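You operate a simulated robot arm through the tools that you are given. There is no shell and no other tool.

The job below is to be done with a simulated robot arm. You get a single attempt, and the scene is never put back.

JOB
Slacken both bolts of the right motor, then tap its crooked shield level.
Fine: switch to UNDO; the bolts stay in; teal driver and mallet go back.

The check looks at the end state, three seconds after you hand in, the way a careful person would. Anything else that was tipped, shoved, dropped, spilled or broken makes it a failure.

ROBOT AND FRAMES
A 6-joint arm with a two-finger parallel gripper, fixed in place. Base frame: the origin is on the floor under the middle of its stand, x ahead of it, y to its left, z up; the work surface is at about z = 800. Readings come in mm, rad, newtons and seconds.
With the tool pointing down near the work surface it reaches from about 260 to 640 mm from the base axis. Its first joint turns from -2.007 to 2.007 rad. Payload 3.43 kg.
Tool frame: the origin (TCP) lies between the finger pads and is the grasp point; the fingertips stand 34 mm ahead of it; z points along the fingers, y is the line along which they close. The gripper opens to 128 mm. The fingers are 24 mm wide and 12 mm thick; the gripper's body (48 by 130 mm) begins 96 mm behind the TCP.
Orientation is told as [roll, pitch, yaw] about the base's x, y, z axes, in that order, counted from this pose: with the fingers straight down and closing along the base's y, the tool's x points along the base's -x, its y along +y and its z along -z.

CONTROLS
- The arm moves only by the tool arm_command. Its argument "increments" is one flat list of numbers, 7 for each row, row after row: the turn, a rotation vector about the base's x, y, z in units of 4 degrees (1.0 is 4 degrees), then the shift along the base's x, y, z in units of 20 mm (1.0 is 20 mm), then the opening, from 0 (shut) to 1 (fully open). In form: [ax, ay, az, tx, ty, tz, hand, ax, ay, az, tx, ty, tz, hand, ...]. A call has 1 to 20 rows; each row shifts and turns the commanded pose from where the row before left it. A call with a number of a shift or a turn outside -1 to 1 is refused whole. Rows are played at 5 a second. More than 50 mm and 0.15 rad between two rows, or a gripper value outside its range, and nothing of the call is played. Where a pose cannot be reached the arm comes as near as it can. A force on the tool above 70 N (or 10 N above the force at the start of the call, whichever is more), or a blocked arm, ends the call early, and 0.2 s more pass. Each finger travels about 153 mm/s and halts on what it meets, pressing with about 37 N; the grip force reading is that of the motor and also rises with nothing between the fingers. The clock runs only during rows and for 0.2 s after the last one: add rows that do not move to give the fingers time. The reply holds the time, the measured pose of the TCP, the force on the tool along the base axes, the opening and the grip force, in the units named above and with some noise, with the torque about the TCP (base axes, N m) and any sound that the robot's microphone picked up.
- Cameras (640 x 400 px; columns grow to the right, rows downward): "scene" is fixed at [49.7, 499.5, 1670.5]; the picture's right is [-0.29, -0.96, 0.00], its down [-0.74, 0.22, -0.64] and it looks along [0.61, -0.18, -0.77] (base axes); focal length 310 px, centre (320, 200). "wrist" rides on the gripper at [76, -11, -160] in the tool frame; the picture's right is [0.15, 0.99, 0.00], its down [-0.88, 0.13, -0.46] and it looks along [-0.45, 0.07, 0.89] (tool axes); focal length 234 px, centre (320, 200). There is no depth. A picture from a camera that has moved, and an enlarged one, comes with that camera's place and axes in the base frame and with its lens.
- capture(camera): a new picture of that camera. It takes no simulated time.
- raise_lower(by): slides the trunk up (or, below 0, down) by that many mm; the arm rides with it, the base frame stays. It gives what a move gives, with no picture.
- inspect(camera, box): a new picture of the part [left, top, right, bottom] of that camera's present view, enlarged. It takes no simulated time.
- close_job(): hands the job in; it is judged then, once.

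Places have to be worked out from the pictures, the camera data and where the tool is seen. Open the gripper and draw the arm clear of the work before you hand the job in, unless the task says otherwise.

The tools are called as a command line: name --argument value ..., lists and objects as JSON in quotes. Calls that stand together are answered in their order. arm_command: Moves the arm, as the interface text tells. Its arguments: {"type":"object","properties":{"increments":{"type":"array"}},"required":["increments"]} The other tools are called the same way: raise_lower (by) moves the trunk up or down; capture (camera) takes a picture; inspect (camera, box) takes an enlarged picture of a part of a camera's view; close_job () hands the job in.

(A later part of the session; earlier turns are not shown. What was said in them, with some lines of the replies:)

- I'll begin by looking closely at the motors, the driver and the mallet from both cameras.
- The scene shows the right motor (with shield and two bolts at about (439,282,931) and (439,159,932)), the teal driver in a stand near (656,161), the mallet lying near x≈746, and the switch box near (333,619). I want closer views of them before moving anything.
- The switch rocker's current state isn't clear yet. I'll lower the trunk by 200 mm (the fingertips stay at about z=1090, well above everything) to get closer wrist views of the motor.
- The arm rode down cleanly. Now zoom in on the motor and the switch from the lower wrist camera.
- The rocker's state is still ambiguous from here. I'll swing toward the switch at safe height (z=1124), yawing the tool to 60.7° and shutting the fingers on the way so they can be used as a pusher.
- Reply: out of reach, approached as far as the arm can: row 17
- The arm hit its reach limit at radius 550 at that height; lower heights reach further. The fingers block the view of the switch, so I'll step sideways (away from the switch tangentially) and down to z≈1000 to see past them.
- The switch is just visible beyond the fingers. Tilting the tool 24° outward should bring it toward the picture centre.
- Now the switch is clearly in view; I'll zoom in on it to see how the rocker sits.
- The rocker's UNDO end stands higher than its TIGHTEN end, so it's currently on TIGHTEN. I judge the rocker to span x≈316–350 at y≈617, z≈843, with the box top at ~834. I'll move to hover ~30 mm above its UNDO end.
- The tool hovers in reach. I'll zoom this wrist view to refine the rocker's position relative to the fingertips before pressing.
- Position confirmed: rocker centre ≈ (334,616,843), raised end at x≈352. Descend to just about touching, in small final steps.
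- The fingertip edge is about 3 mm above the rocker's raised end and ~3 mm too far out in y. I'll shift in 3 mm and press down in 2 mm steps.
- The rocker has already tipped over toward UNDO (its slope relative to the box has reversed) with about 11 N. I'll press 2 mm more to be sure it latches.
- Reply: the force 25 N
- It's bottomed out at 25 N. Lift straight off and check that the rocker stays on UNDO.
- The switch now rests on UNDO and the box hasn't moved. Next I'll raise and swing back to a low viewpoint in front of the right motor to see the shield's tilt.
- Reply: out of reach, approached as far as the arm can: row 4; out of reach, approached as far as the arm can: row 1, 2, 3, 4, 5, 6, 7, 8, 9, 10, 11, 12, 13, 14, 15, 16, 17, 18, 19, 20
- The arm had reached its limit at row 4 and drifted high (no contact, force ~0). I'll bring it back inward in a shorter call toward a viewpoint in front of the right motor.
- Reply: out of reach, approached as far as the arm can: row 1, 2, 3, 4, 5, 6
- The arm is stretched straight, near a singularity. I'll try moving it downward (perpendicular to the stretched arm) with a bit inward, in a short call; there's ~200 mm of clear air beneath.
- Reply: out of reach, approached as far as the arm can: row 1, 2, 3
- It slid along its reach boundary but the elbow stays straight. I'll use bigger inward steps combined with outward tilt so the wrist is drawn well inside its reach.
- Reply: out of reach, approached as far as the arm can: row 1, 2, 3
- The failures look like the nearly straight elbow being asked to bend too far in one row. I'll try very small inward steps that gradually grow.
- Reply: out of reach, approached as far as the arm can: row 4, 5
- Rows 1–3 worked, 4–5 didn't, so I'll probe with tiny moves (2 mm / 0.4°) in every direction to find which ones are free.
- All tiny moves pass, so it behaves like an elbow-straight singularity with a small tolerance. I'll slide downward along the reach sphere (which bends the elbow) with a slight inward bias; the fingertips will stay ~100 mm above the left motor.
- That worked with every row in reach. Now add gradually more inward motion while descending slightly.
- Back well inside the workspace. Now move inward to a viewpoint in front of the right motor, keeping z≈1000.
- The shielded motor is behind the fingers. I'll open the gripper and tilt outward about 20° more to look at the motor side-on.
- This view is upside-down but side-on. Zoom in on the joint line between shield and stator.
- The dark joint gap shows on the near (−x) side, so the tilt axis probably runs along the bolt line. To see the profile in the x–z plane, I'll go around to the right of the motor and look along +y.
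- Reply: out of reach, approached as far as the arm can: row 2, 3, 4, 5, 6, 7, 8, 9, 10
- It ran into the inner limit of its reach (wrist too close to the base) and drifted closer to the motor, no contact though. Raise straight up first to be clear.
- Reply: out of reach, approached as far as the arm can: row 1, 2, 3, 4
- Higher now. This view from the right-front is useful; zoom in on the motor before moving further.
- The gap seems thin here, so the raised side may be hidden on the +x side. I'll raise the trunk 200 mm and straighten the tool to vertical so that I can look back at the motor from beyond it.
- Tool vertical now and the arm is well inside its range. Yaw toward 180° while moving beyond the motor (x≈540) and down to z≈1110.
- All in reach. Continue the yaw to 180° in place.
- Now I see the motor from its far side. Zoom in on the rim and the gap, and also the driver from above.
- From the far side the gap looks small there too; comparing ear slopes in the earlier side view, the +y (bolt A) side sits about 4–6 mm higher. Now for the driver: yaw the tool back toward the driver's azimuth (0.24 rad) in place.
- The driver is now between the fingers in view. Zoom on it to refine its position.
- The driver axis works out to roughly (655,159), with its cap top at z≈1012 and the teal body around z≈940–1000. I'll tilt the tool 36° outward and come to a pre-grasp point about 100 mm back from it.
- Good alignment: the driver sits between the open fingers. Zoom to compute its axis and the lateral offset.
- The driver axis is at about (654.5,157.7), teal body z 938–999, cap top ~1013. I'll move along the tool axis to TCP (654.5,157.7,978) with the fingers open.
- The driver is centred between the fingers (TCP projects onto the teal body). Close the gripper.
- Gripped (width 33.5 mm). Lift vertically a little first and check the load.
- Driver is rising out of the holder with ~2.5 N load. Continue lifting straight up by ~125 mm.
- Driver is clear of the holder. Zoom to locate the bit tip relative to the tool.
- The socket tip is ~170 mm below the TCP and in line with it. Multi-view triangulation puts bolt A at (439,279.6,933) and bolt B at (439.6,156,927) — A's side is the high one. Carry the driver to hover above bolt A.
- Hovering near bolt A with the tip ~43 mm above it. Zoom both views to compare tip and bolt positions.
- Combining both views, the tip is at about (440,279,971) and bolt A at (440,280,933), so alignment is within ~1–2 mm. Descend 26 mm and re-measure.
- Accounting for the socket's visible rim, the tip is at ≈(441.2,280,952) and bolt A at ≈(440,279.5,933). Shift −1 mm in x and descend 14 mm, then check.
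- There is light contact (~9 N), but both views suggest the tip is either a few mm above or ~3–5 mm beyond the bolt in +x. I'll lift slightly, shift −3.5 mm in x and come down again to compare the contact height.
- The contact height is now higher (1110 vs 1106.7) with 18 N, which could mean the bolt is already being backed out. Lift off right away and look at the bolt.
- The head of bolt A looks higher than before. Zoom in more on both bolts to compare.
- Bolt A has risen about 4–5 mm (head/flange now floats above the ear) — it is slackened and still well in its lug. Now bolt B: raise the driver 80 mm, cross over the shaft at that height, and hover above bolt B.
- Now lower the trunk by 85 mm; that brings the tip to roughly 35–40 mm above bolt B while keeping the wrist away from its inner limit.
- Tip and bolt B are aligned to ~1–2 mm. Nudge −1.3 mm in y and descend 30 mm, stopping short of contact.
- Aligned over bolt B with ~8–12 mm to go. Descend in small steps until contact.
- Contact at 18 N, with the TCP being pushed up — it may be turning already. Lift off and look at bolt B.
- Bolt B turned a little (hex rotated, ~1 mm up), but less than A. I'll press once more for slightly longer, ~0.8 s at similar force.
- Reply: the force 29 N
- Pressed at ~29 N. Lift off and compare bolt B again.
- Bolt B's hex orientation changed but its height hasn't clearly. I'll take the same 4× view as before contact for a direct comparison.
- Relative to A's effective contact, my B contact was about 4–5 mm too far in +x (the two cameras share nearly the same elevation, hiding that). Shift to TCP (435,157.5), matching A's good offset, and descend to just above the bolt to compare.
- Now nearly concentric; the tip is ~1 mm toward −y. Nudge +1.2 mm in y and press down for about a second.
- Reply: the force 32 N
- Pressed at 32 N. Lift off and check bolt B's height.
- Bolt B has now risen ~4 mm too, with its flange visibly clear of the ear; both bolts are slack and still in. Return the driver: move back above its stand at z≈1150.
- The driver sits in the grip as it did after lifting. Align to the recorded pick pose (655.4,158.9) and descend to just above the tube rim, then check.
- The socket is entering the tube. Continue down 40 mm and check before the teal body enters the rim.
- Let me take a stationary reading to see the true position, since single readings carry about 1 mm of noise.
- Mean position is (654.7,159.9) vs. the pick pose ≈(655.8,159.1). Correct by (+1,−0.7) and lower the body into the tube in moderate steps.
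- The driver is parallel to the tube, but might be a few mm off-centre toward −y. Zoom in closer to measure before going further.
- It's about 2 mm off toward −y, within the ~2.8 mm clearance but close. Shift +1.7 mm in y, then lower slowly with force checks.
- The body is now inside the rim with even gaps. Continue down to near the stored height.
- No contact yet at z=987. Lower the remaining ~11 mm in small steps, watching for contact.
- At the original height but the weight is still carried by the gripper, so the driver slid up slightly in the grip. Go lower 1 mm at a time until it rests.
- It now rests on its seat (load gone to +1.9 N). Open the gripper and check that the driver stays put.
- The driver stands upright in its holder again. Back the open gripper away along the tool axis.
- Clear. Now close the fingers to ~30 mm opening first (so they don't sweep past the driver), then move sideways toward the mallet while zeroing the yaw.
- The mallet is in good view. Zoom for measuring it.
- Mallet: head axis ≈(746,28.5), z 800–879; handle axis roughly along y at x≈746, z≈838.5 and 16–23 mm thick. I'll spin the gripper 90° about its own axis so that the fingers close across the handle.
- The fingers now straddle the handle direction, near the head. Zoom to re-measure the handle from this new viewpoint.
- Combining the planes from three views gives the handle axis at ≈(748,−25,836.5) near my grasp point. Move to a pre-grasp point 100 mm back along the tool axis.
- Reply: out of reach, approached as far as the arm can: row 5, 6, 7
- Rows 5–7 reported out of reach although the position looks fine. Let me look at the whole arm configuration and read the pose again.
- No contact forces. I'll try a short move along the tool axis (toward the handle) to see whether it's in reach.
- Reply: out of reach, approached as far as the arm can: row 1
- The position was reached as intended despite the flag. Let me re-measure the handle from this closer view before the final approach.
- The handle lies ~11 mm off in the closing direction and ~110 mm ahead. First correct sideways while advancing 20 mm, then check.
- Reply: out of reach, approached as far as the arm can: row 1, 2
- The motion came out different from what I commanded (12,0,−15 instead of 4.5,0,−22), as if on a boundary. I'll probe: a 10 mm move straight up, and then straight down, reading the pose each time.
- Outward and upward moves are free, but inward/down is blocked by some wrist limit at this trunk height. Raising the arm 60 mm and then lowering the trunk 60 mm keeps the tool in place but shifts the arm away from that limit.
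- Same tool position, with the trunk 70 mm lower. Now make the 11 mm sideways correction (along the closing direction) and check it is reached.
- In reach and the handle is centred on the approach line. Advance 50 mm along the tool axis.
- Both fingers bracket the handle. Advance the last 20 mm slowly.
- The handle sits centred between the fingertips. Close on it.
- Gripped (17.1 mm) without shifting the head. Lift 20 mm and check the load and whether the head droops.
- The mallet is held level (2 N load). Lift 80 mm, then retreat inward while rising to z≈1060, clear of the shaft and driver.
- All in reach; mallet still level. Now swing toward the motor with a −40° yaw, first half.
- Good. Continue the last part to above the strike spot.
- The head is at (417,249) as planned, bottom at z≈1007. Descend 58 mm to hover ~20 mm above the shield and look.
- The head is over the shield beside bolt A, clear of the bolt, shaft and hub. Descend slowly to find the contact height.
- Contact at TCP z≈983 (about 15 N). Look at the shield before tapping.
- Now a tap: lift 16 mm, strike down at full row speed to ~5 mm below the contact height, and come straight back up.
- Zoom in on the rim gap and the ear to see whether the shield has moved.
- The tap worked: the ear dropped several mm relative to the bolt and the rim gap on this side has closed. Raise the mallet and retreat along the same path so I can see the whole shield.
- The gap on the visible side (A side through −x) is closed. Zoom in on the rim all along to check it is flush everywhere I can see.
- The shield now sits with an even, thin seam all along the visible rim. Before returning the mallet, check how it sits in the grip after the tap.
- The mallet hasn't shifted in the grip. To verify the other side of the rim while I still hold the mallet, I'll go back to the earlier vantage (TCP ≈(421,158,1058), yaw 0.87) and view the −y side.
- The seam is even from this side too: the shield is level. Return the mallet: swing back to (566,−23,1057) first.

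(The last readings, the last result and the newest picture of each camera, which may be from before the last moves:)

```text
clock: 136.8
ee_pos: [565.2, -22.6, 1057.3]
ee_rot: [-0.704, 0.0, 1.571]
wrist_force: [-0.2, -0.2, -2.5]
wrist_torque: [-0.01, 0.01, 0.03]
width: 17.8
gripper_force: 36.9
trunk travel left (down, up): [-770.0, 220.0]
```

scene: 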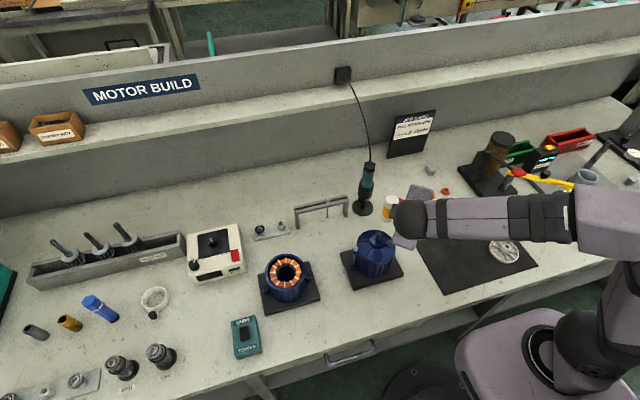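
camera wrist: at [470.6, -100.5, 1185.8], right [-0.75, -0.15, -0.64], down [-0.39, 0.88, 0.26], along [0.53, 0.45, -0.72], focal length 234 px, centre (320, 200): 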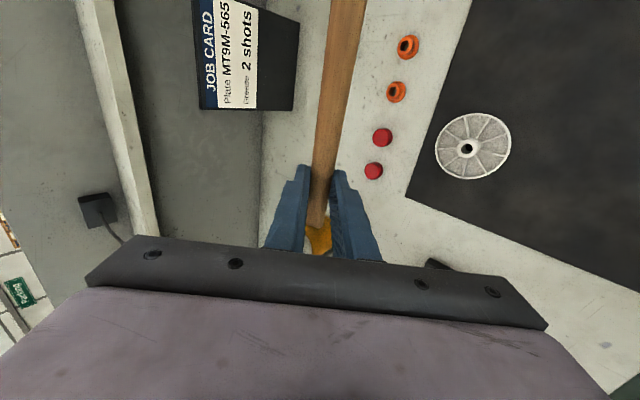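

Now move out over the mallet's place, to (737,−23.4,945).

arm_command --increments '[0, 0, 0, 0.8565, 0, -0.565, 0, 0, 0, 0, 0.8565, 0, -0.565, 0, 0, 0, 0, 0.8565, 0, -0.565, 0, 0, 0, 0, 0.8565, 0, -0.565, 0, 0, 0, 0, 0.8565, 0, -0.565, 0, 0, 0, 0, 0.8565, 0, -0.565, 0, 0, 0, 0, 0.8565, 0, -0.565, 0, 0, 0, 0, 0.8565, 0, -0.565, 0, 0, 0, 0, 0.8565, 0, -0.565, 0, 0, 0, 0, 0.8565, 0, -0.565, 0, 0, 0, 0, 0, 0, 0, 0]'

inspect --camera "scene" --box '[375, 125, 455, 195]'

capture --camera "wrist"

```text
clock: 139.2
ee_pos: [736.0, -23.5, 944.1]
ee_rot: [-0.703, 0.0, 1.571]
wrist_force: [-0.7, 0.7, -1.6]
wrist_torque: [-0.05, 0.01, 0.02]
width: 17.2
gripper_force: 37.0
trunk travel left (down, up): [-770.0, 220.0]
```

```text
5.71 times, centred on (415, 160) of scene
camera zoom: at [49.7, 499.5, 1670.5], right [-0.29, -0.96, 0.0], down [-0.74, 0.22, -0.64], along [0.61, -0.18, -0.77], focal length 1774 px, centre (-223, 429)
```

zoom: 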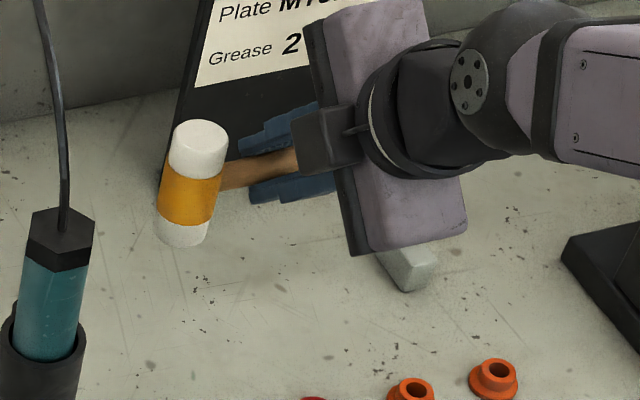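

```text
taken
camera wrist: at [641.1, -99.7, 1073.2], right [-0.75, -0.15, -0.64], down [-0.39, 0.88, 0.26], along [0.52, 0.45, -0.72], focal length 234 px, centre (320, 200)
```

wrist: 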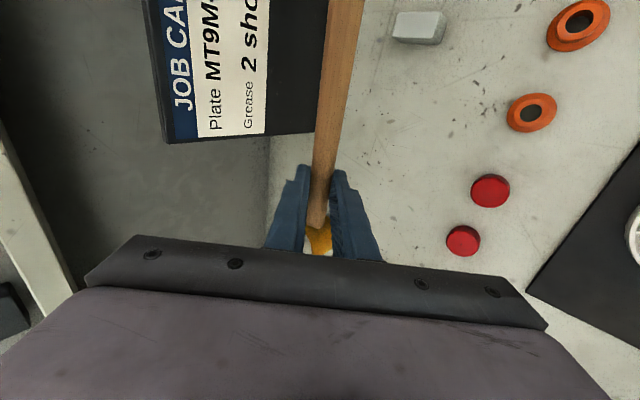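

The camera pose says I'm within 1 mm of the pick position in x,y. Descend 80 mm, staying ~12 mm above the resting height.

arm_command --increments '[0, 0, 0, 0.045, 0.015, -0.8, 0, 0, 0, 0, 0, 0, -0.8, 0, 0, 0, 0, 0, 0, -0.8, 0, 0, 0, 0, 0, 0, -0.8, 0, 0, 0, 0, 0, 0, -0.8, 0, 0, 0, 0, 0, 0, 0, 0]'

inspect --camera "scene" --box '[380, 140, 440, 190]'

inspect --camera "wrist" --box '[270, 0, 430, 220]'

```text
clock: 140.6
ee_pos: [738.2, -22.4, 864.6]
ee_rot: [-0.704, 0.0, 1.57]
wrist_force: [-0.1, 0.2, -1.6]
wrist_torque: [-0.03, 0.01, 0.0]
width: 17.5
gripper_force: 36.8
trunk travel left (down, up): [-770.0, 220.0]
```

```text
8.00 times, centred on (410, 165) of scene
camera zoom: at [49.7, 499.5, 1670.5], right [-0.29, -0.96, 0.0], down [-0.74, 0.22, -0.64], along [0.61, -0.18, -0.77], focal length 2483 px, centre (-400, 480)
```

zoom: 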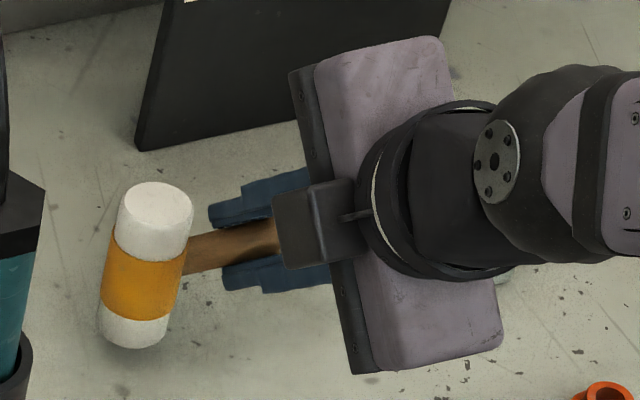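

```text
1.82 times, centred on (350, 110) of wrist
camera zoom: at [642.6, -99.0, 992.8], right [-0.75, -0.15, -0.64], down [-0.39, 0.88, 0.26], along [0.52, 0.45, -0.72], focal length 426 px, centre (266, 364)
```

zoom: 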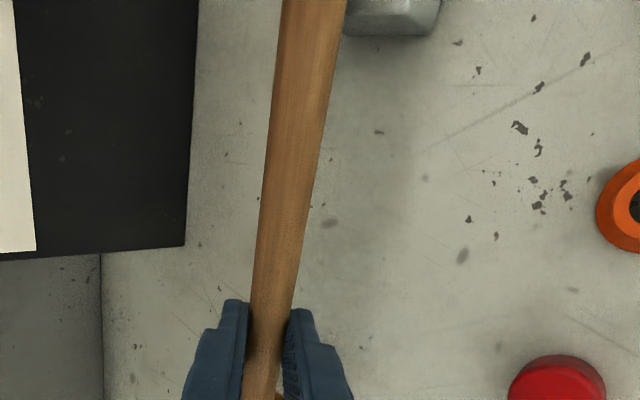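

~12 mm left to the recorded height. Lower in small steps until it rests.

arm_command --increments '[0, 0, 0, -0.03, -0.02, -0.2, 0, 0, 0, 0, 0, 0, -0.2, 0, 0, 0, 0, 0, 0, -0.1, 0]'

```text
clock: 141.4
ee_pos: [736.5, -24.4, 853.5]
ee_rot: [-0.702, 0.0, 1.571]
wrist_force: [0.4, 0.2, -3.0]
wrist_torque: [-0.06, 0.05, 0.01]
width: 17.2
gripper_force: 37.5
trunk travel left (down, up): [-770.0, 220.0]
```

arm_command --increments '[0, 0, 0, 0, 0, -0.05, 0, 0, 0, 0, 0, 0, -0.05, 0]'

inspect --camera "scene" --box '[380, 140, 440, 190]'

inspect --camera "wrist" --box '[270, 0, 430, 220]'

```text
clock: 142.0
ee_pos: [737.0, -23.1, 854.2]
ee_rot: [-0.706, -0.001, 1.572]
wrist_force: [0.9, -0.5, 0.5]
wrist_torque: [-0.68, -0.19, 0.23]
width: 17.0
gripper_force: 37.3
trunk travel left (down, up): [-770.0, 220.0]
```

```text
8.00 times, centred on (410, 165) of scene
camera zoom: at [49.7, 499.5, 1670.5], right [-0.29, -0.96, 0.0], down [-0.74, 0.22, -0.64], along [0.61, -0.18, -0.77], focal length 2483 px, centre (-400, 480)
```

zoom: 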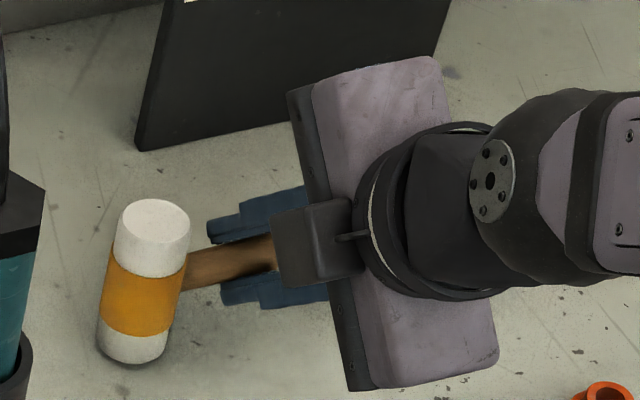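

```text
1.82 times, centred on (350, 110) of wrist
camera zoom: at [641.7, -99.9, 982.5], right [-0.75, -0.15, -0.64], down [-0.4, 0.88, 0.26], along [0.53, 0.45, -0.72], focal length 426 px, centre (266, 364)
```

zoom: 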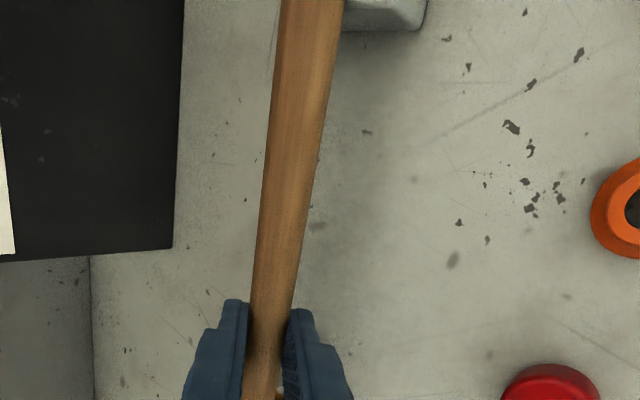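

The handle's tail end already touches its block (torque −0.68 N·m), meaning the mallet turned ~1° in the grip; the head is perhaps 1–2 mm above the table. Lower 1 mm more so it seats.

arm_command --increments '[0, 0, 0, 0, 0, -0.05, 0, 0, 0, 0, 0, 0, 0, 0]'

```text
clock: 142.6
ee_pos: [737.2, -23.7, 853.4]
ee_rot: [-0.709, 0.001, 1.572]
wrist_force: [2.4, -1.2, 4.1]
wrist_torque: [-1.09, -0.17, 0.28]
width: 17.2
gripper_force: 37.2
trunk travel left (down, up): [-770.0, 220.0]
```

Better to level it: raise 1 mm back and roll the tool −1° about x so the head goes down and the tail comes up, then check forces.

arm_command --increments '[0, 0, 0, 0, 0, 0.05, 0, -0.25, 0, 0, 0, 0, 0, 0, 0, 0, 0, 0, 0, 0, 0]'

inspect --camera "scene" --box '[380, 140, 440, 190]'

```text
clock: 143.4
ee_pos: [735.9, -23.1, 853.9]
ee_rot: [-0.703, 0.016, 1.572]
wrist_force: [-1.7, 1.0, 2.1]
wrist_torque: [0.29, -0.09, 0.09]
width: 17.1
gripper_force: 36.6
trunk travel left (down, up): [-770.0, 220.0]
```

```text
8.00 times, centred on (410, 165) of scene
camera zoom: at [49.7, 499.5, 1670.5], right [-0.29, -0.96, 0.0], down [-0.74, 0.22, -0.64], along [0.61, -0.18, -0.77], focal length 2483 px, centre (-400, 480)
```

zoom: 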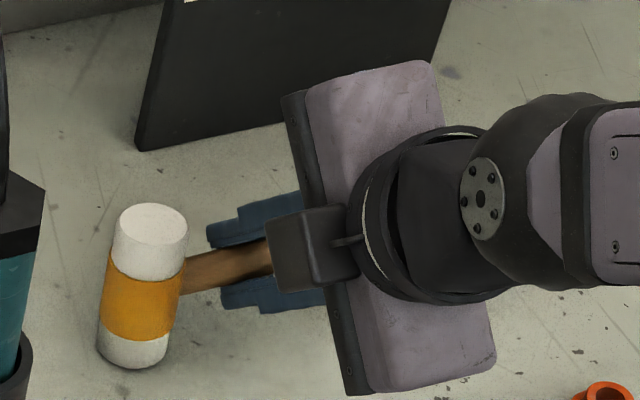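

Now the head rests on the table (torque small, load taken up). Open the fingers to 30 mm to release it.

arm_command --increments '[0, 0, 0, 0, 0, 0, 0.18, 0, 0, 0, 0, 0, 0, 0.24, 0, 0, 0, 0, 0, 0, 0.24, 0, 0, 0, 0, 0, 0, 0.24]'

inspect --camera "scene" --box '[380, 140, 440, 190]'

inspect --camera "wrist" --box '[270, 0, 430, 220]'

```text
clock: 144.4
ee_pos: [735.9, -23.3, 852.9]
ee_rot: [-0.703, 0.017, 1.569]
wrist_force: [0.5, -0.1, 0.0]
wrist_torque: [-0.02, 0.0, 0.0]
width: 30.6
gripper_force: 0.1
trunk travel left (down, up): [-770.0, 220.0]
```

```text
8.00 times, centred on (410, 165) of scene
camera zoom: at [49.7, 499.5, 1670.5], right [-0.29, -0.96, 0.0], down [-0.74, 0.22, -0.64], along [0.61, -0.18, -0.77], focal length 2483 px, centre (-400, 480)
```

zoom: 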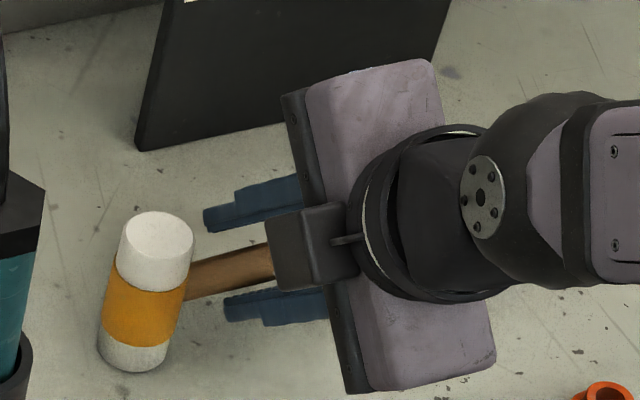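

```text
1.82 times, centred on (350, 110) of wrist
camera zoom: at [641.5, -97.4, 983.1], right [-0.75, -0.16, -0.64], down [-0.39, 0.88, 0.25], along [0.53, 0.44, -0.73], focal length 426 px, centre (266, 364)
```

zoom: 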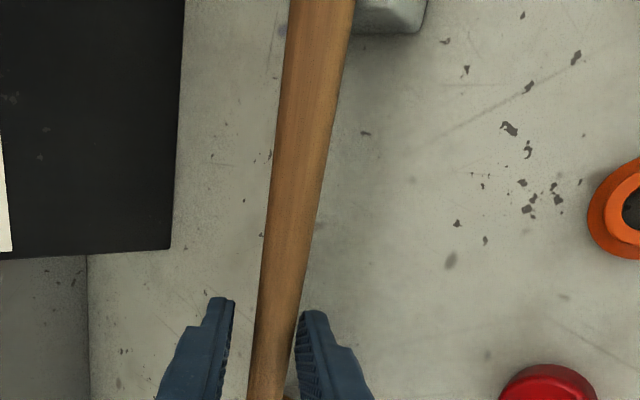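

Released; the mallet stands on its head with the handle on its block, within ~6 mm of where it was. Open a touch more and retreat straight back along the tool axis.

arm_command --increments '[0, 0, 0, 0, 0, 0, 0.28, 0, 0, 0, 0, 0, 0, 0.28, 0, 0, 0, -0.3235, 0, 0.381, 0.28, 0, 0, 0, -0.3235, 0, 0.381, 0.28, 0, 0, 0, -0.3235, 0, 0.381, 0.28, 0, 0, 0, -0.3235, 0, 0.381, 0.28, 0, 0, 0, -0.5, 0, 0.6, 0.28, 0, 0, 0, -0.5, 0, 0.6, 0.28, 0, 0, 0, -0.5, 0, 0.6, 0.28]'

inspect --camera "scene" --box '[375, 140, 445, 195]'

capture --camera "wrist"

```text
clock: 146.4
ee_pos: [679.2, -23.3, 919.3]
ee_rot: [-0.704, 0.017, 1.57]
wrist_force: [-0.8, 1.0, -0.2]
wrist_torque: [0.01, -0.01, 0.0]
width: 35.8
gripper_force: 0.0
trunk travel left (down, up): [-770.0, 220.0]
```

```text
7.27 times, centred on (410, 168) of scene
camera zoom: at [49.7, 499.5, 1670.5], right [-0.29, -0.96, 0.0], down [-0.74, 0.22, -0.64], along [0.61, -0.18, -0.77], focal length 2257 px, centre (-334, 436)
```

zoom: 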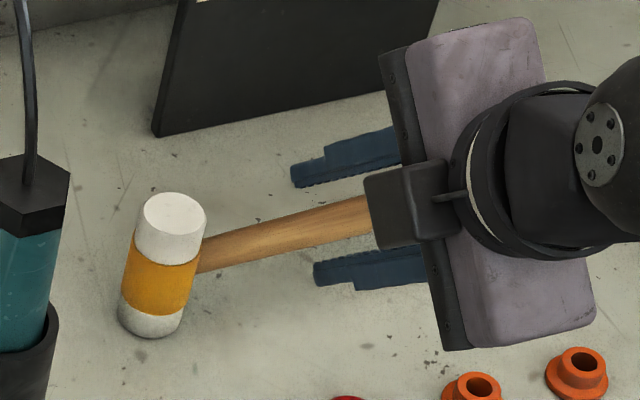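

```text
taken
camera wrist: at [584.6, -97.6, 1049.3], right [-0.75, -0.16, -0.64], down [-0.39, 0.88, 0.25], along [0.52, 0.44, -0.73], focal length 234 px, centre (320, 200)
```

wrist: 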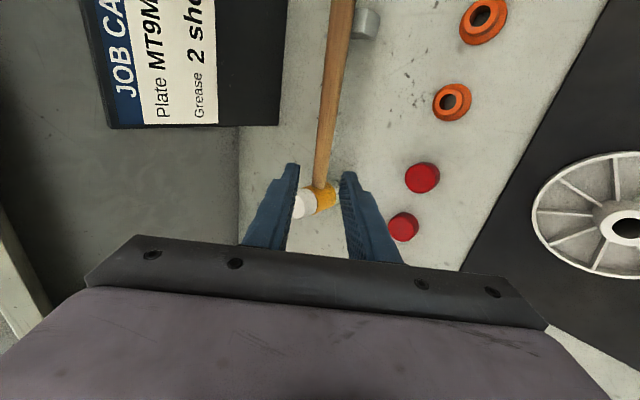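

Clear of the mallet. Retreat further up and inward so that I can inspect everything with an unobstructed scene view.

arm_command --increments '[0, 0, 0, -0.74, 0, 0.875, 0.28, 0, 0, 0, -0.74, 0, 0.875, 0.28, 0, 0, 0, -0.74, 0, 0.875, 0.28, 0, 0, 0, -0.74, 0, 0.875, 0.28, 0, 0, 0, -0.74, 0, 0.875, 0.28, 0, 0, 0, -0.74, 0, 0.875, 0.28, 0, 0, 0, -0.74, 0, 0.875, 0.28, 0, 0, 0, -0.74, 0, 0.875, 0.28]'

capture --camera "scene"

inspect --camera "scene" --box '[375, 150, 445, 190]'

inspect --camera "scene" --box '[350, 225, 410, 265]'

inspect --camera "scene" --box '[340, 150, 400, 220]'

inspect --camera "scene" --box '[225, 310, 265, 360]'

```text
clock: 148.2
ee_pos: [560.8, -24.3, 1060.3]
ee_rot: [-0.704, 0.017, 1.572]
wrist_force: [-0.2, 0.9, -0.2]
wrist_torque: [-0.01, -0.03, 0.01]
width: 36.0
gripper_force: 0.1
trunk travel left (down, up): [-770.0, 220.0]
```

```text
taken
```

scene: 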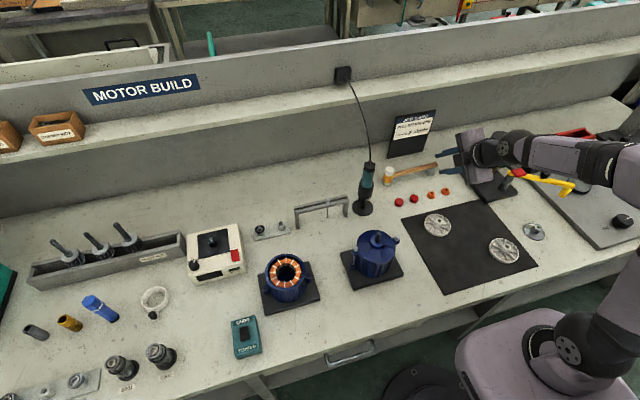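

```text
9.14 times, centred on (410, 170) of scene
camera zoom: at [49.7, 499.5, 1670.5], right [-0.29, -0.96, 0.0], down [-0.74, 0.22, -0.64], along [0.61, -0.18, -0.77], focal length 2838 px, centre (-503, 474)
```

zoom: 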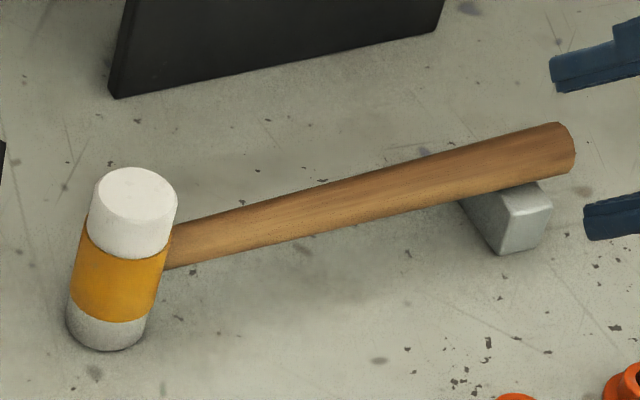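

```text
10.00 times, centred on (380, 245) of scene
camera zoom: at [49.7, 499.5, 1670.5], right [-0.29, -0.96, 0.0], down [-0.74, 0.22, -0.64], along [0.61, -0.18, -0.77], focal length 3104 px, centre (-280, -250)
```

zoom: 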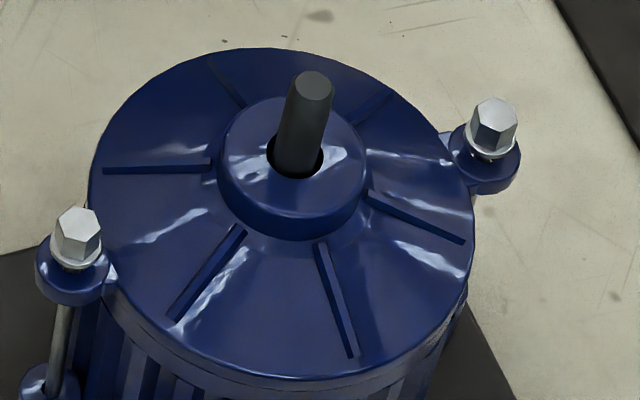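

```text
5.71 times, centred on (370, 185) of scene
camera zoom: at [49.7, 499.5, 1670.5], right [-0.29, -0.96, 0.0], down [-0.74, 0.22, -0.64], along [0.61, -0.18, -0.77], focal length 1774 px, centre (34, 286)
```

zoom: 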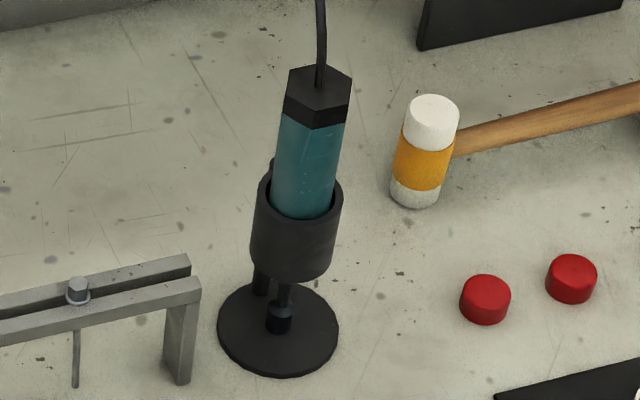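

```text
8.00 times, centred on (245, 335) of scene
camera zoom: at [49.7, 499.5, 1670.5], right [-0.29, -0.96, 0.0], down [-0.74, 0.22, -0.64], along [0.61, -0.18, -0.77], focal length 2483 px, centre (920, -880)
```

zoom: 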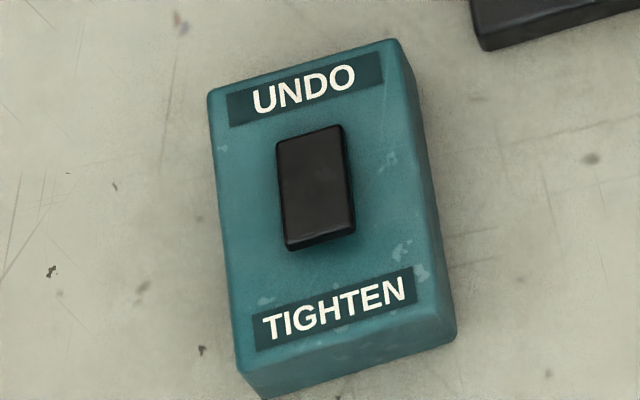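

Switch on UNDO, driver seated as at the start, mallet back on its block, shield flush. For a final confirmation I'd like a level side view: spin the gripper back by −90°.

arm_command --increments '[0.647, 0, -0.762, 0, 0, 0, 0.28, 0.647, 0, -0.762, 0, 0, 0, 0.28, 0.647, 0, -0.762, 0, 0, 0, 0.28, 0.647, 0, -0.762, 0, 0, 0, 0.28, 0.647, 0, -0.762, 0, 0, 0, 0.28, 0.647, 0, -0.762, 0, 0, 0, 0.28, 0.647, 0, -0.762, 0, 0, 0, 0.28, 0.647, 0, -0.762, 0, 0, 0, 0.28, 0.647, 0, -0.762, 0, 0, 0, 0.28, 0.647, 0, -0.762, 0, 0, 0, 0.28, 0.647, 0, -0.762, 0, 0, 0, 0.28, 0.647, 0, -0.762, 0, 0, 0, 0.28, 0.647, 0, -0.762, 0, 0, 0, 0.28, 0.647, 0, -0.762, 0, 0, 0, 0.28, 0.647, 0, -0.762, 0, 0, 0, 0.28, 0.647, 0, -0.762, 0, 0, 0, 0.28, 0.647, 0, -0.762, 0, 0, 0, 0.28, 0.647, 0, -0.762, 0, 0, 0, 0.28, 0.647, 0, -0.762, 0, 0, 0, 0.28, 0.647, 0, -0.762, 0, 0, 0, 0.28]'

arm_command --increments '[0.647, 0, -0.762, 0, 0, 0, 0.28, 0.647, 0, -0.762, 0, 0, 0, 0.28, 0.32, 0, -0.38, 0, 0, 0, 0.28]'

```text
clock: 152.4
ee_pos: [563.1, -23.0, 1060.6]
ee_rot: [-0.154, -0.676, 0.237]
wrist_force: [0.6, 0.8, 0.1]
wrist_torque: [0.0, 0.02, 0.01]
width: 35.9
gripper_force: 0.1
trunk travel left (down, up): [-770.0, 220.0]
```

```text
clock: 153.2
ee_pos: [562.3, -23.0, 1058.6]
ee_rot: [-0.006, -0.692, 0.012]
wrist_force: [-0.3, -0.1, -0.3]
wrist_torque: [0.04, 0.01, 0.0]
width: 35.7
gripper_force: 0.1
trunk travel left (down, up): [-770.0, 220.0]
```

Now move to a viewpoint in front of the motor at z≈1060 (well above the shaft), in two short calls.

arm_command --increments '[0, 0, 0, -0.656, 0.775, 0, 0.28, 0, 0, 0, -0.656, 0.775, 0, 0.28, 0, 0, 0, -0.656, 0.775, 0, 0.28, 0, 0, 0, -0.656, 0.775, 0, 0.28, 0, 0, 0, -0.656, 0.775, 0, 0.28, 0, 0, 0, -0.656, 0.775, 0, 0.28, 0, 0, 0, -0.656, 0.775, 0, 0.28, 0, 0, 0, -0.656, 0.775, 0, 0.28]'

capture --camera "wrist"

```text
clock: 155.0
ee_pos: [456.1, 100.9, 1059.7]
ee_rot: [-0.009, -0.69, 0.014]
wrist_force: [-0.5, 0.3, -0.5]
wrist_torque: [-0.02, 0.04, -0.04]
width: 35.8
gripper_force: 0.0
trunk travel left (down, up): [-770.0, 220.0]
```

```text
taken
camera wrist: at [295.9, 88.4, 1134.2], right [-0.12, 0.99, -0.1], down [0.39, 0.14, 0.91], along [0.91, 0.07, -0.4], focal length 234 px, centre (320, 200)
```

wrist: 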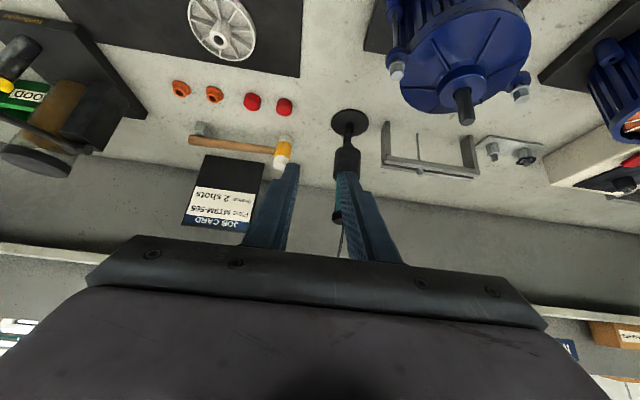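

The motor is nicely visible here from the front-right. Zoom in on the shield and both ears.

inspect --camera "wrist" --box '[380, 0, 540, 130]'

inspect --camera "wrist" --box '[385, 20, 475, 90]'

inspect --camera "wrist" --box '[460, 10, 540, 110]'

```text
3.08 times, centred on (460, 65) of wrist
camera zoom: at [295.9, 88.4, 1134.2], right [-0.12, 0.99, -0.1], down [0.39, 0.14, 0.91], along [0.91, 0.07, -0.4], focal length 720 px, centre (-111, 615)
```

zoom: 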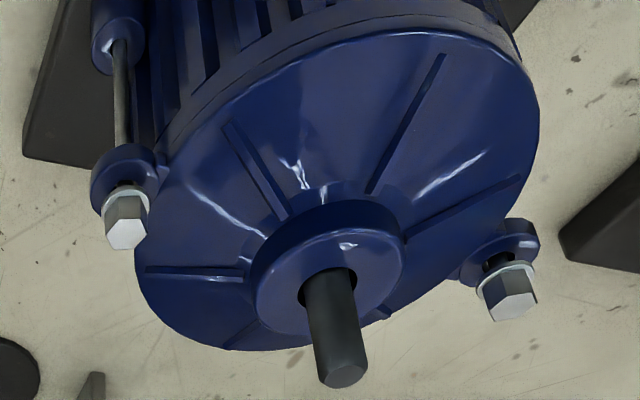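

```text
5.71 times, centred on (430, 55) of wrist
camera zoom: at [295.9, 88.4, 1134.2], right [-0.12, 0.99, -0.1], down [0.39, 0.14, 0.91], along [0.91, 0.07, -0.4], focal length 1338 px, centre (-309, 1029)
```

zoom: 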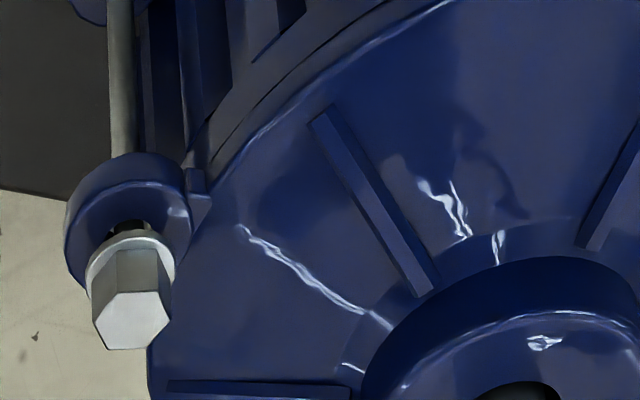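

```text
4.00 times, centred on (500, 60) of wrist
camera zoom: at [295.9, 88.4, 1134.2], right [-0.12, 0.99, -0.1], down [0.39, 0.14, 0.91], along [0.91, 0.07, -0.4], focal length 937 px, centre (-400, 760)
```

zoom: 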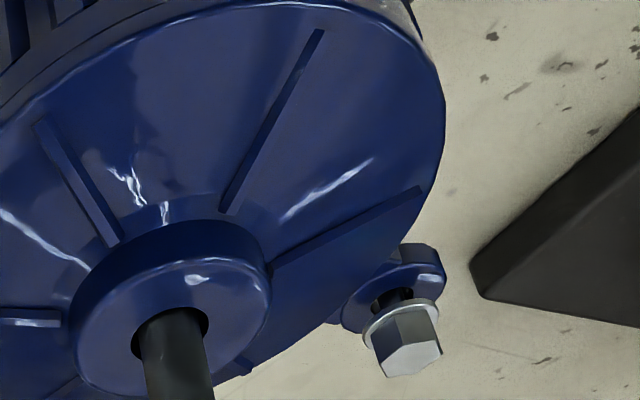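

Both bolt shanks are visible between flange and ear (slack, still threaded), and the seam is thin and even. Now open the gripper and draw the arm clear by raising the trunk.

raise_lower --by 200

arm_command --increments '[0, 0, 0, -0.3, -0.8, 0, 0.6, 0, 0, 0, -0.3, -0.8, 0, 1, 0, 0, 0, -0.3, -0.8, 0, 1, 0, 0, 0, -0.3, -0.8, 0, 1, 0, 0, 0, 0, -0.8, 0, 1, 0, 0, 0, 0, 0, 0, 1]'

capture --camera "scene"

capture --camera "wrist"

```text
clock: 157.2
ee_pos: [456.4, 100.4, 1259.0]
ee_rot: [-0.008, -0.688, 0.014]
wrist_force: [-0.5, 0.1, 0.7]
wrist_torque: [0.01, 0.01, 0.05]
width: 36.0
gripper_force: 0.0
trunk travel left (down, up): [-970.0, 20.0]
```

```text
clock: 158.6
ee_pos: [436.6, 20.7, 1256.8]
ee_rot: [-0.009, -0.692, 0.013]
wrist_force: [-0.6, 0.3, -1.3]
wrist_torque: [0.03, -0.01, -0.02]
width: 127.9
gripper_force: 0.0
out of reach, approached as far as the arm can: row 5
trunk travel left (down, up): [-970.0, 20.0]
```

```text
taken
```

scene: 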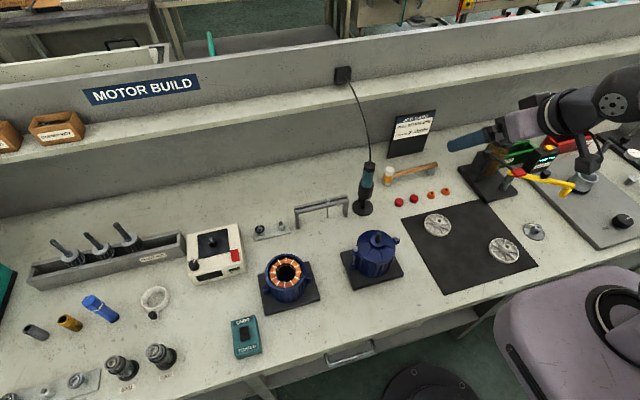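

```text
taken
camera wrist: at [275.8, 8.8, 1331.9], right [-0.12, 0.99, -0.1], down [0.39, 0.14, 0.91], along [0.91, 0.07, -0.4], focal length 234 px, centre (320, 200)
```

wrist: 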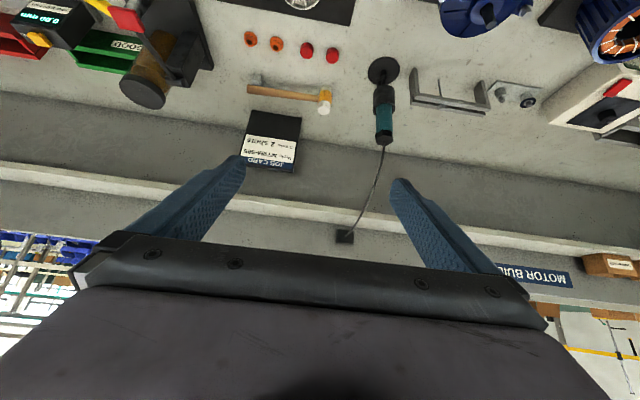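

Everything is in its place: switch on UNDO, both bolts slack but still in, shield flush, driver and mallet returned, gripper open and arm clear. Handing in.

close_job

```text
The job is handed in.
```

The job is handed in, and the end state looks right. The result of the check hasn't come back.

- **Switch:** it was on TIGHTEN. I pressed it over to UNDO, and it stayed there.
- **Bolts:** both bolts of the right motor are backed out about 4 mm. They are still in their lugs, and each bolt head stands clear of its ear.
- **Shield:** one tap with the mallet beside the high-side bolt brought it down. The seam looked even from the two sides I could see; I did not check the far side directly.
- **Driver:** it is seated upright in its holder, as it was at the start.
- **Mallet:** it is back in its place with the handle on its block. The head sits about 5 mm closer to the robot than before, because it shifted slightly when I let go.

I saw nothing else moved or knocked over. The gripper is open and the arm is raised clear of the work.
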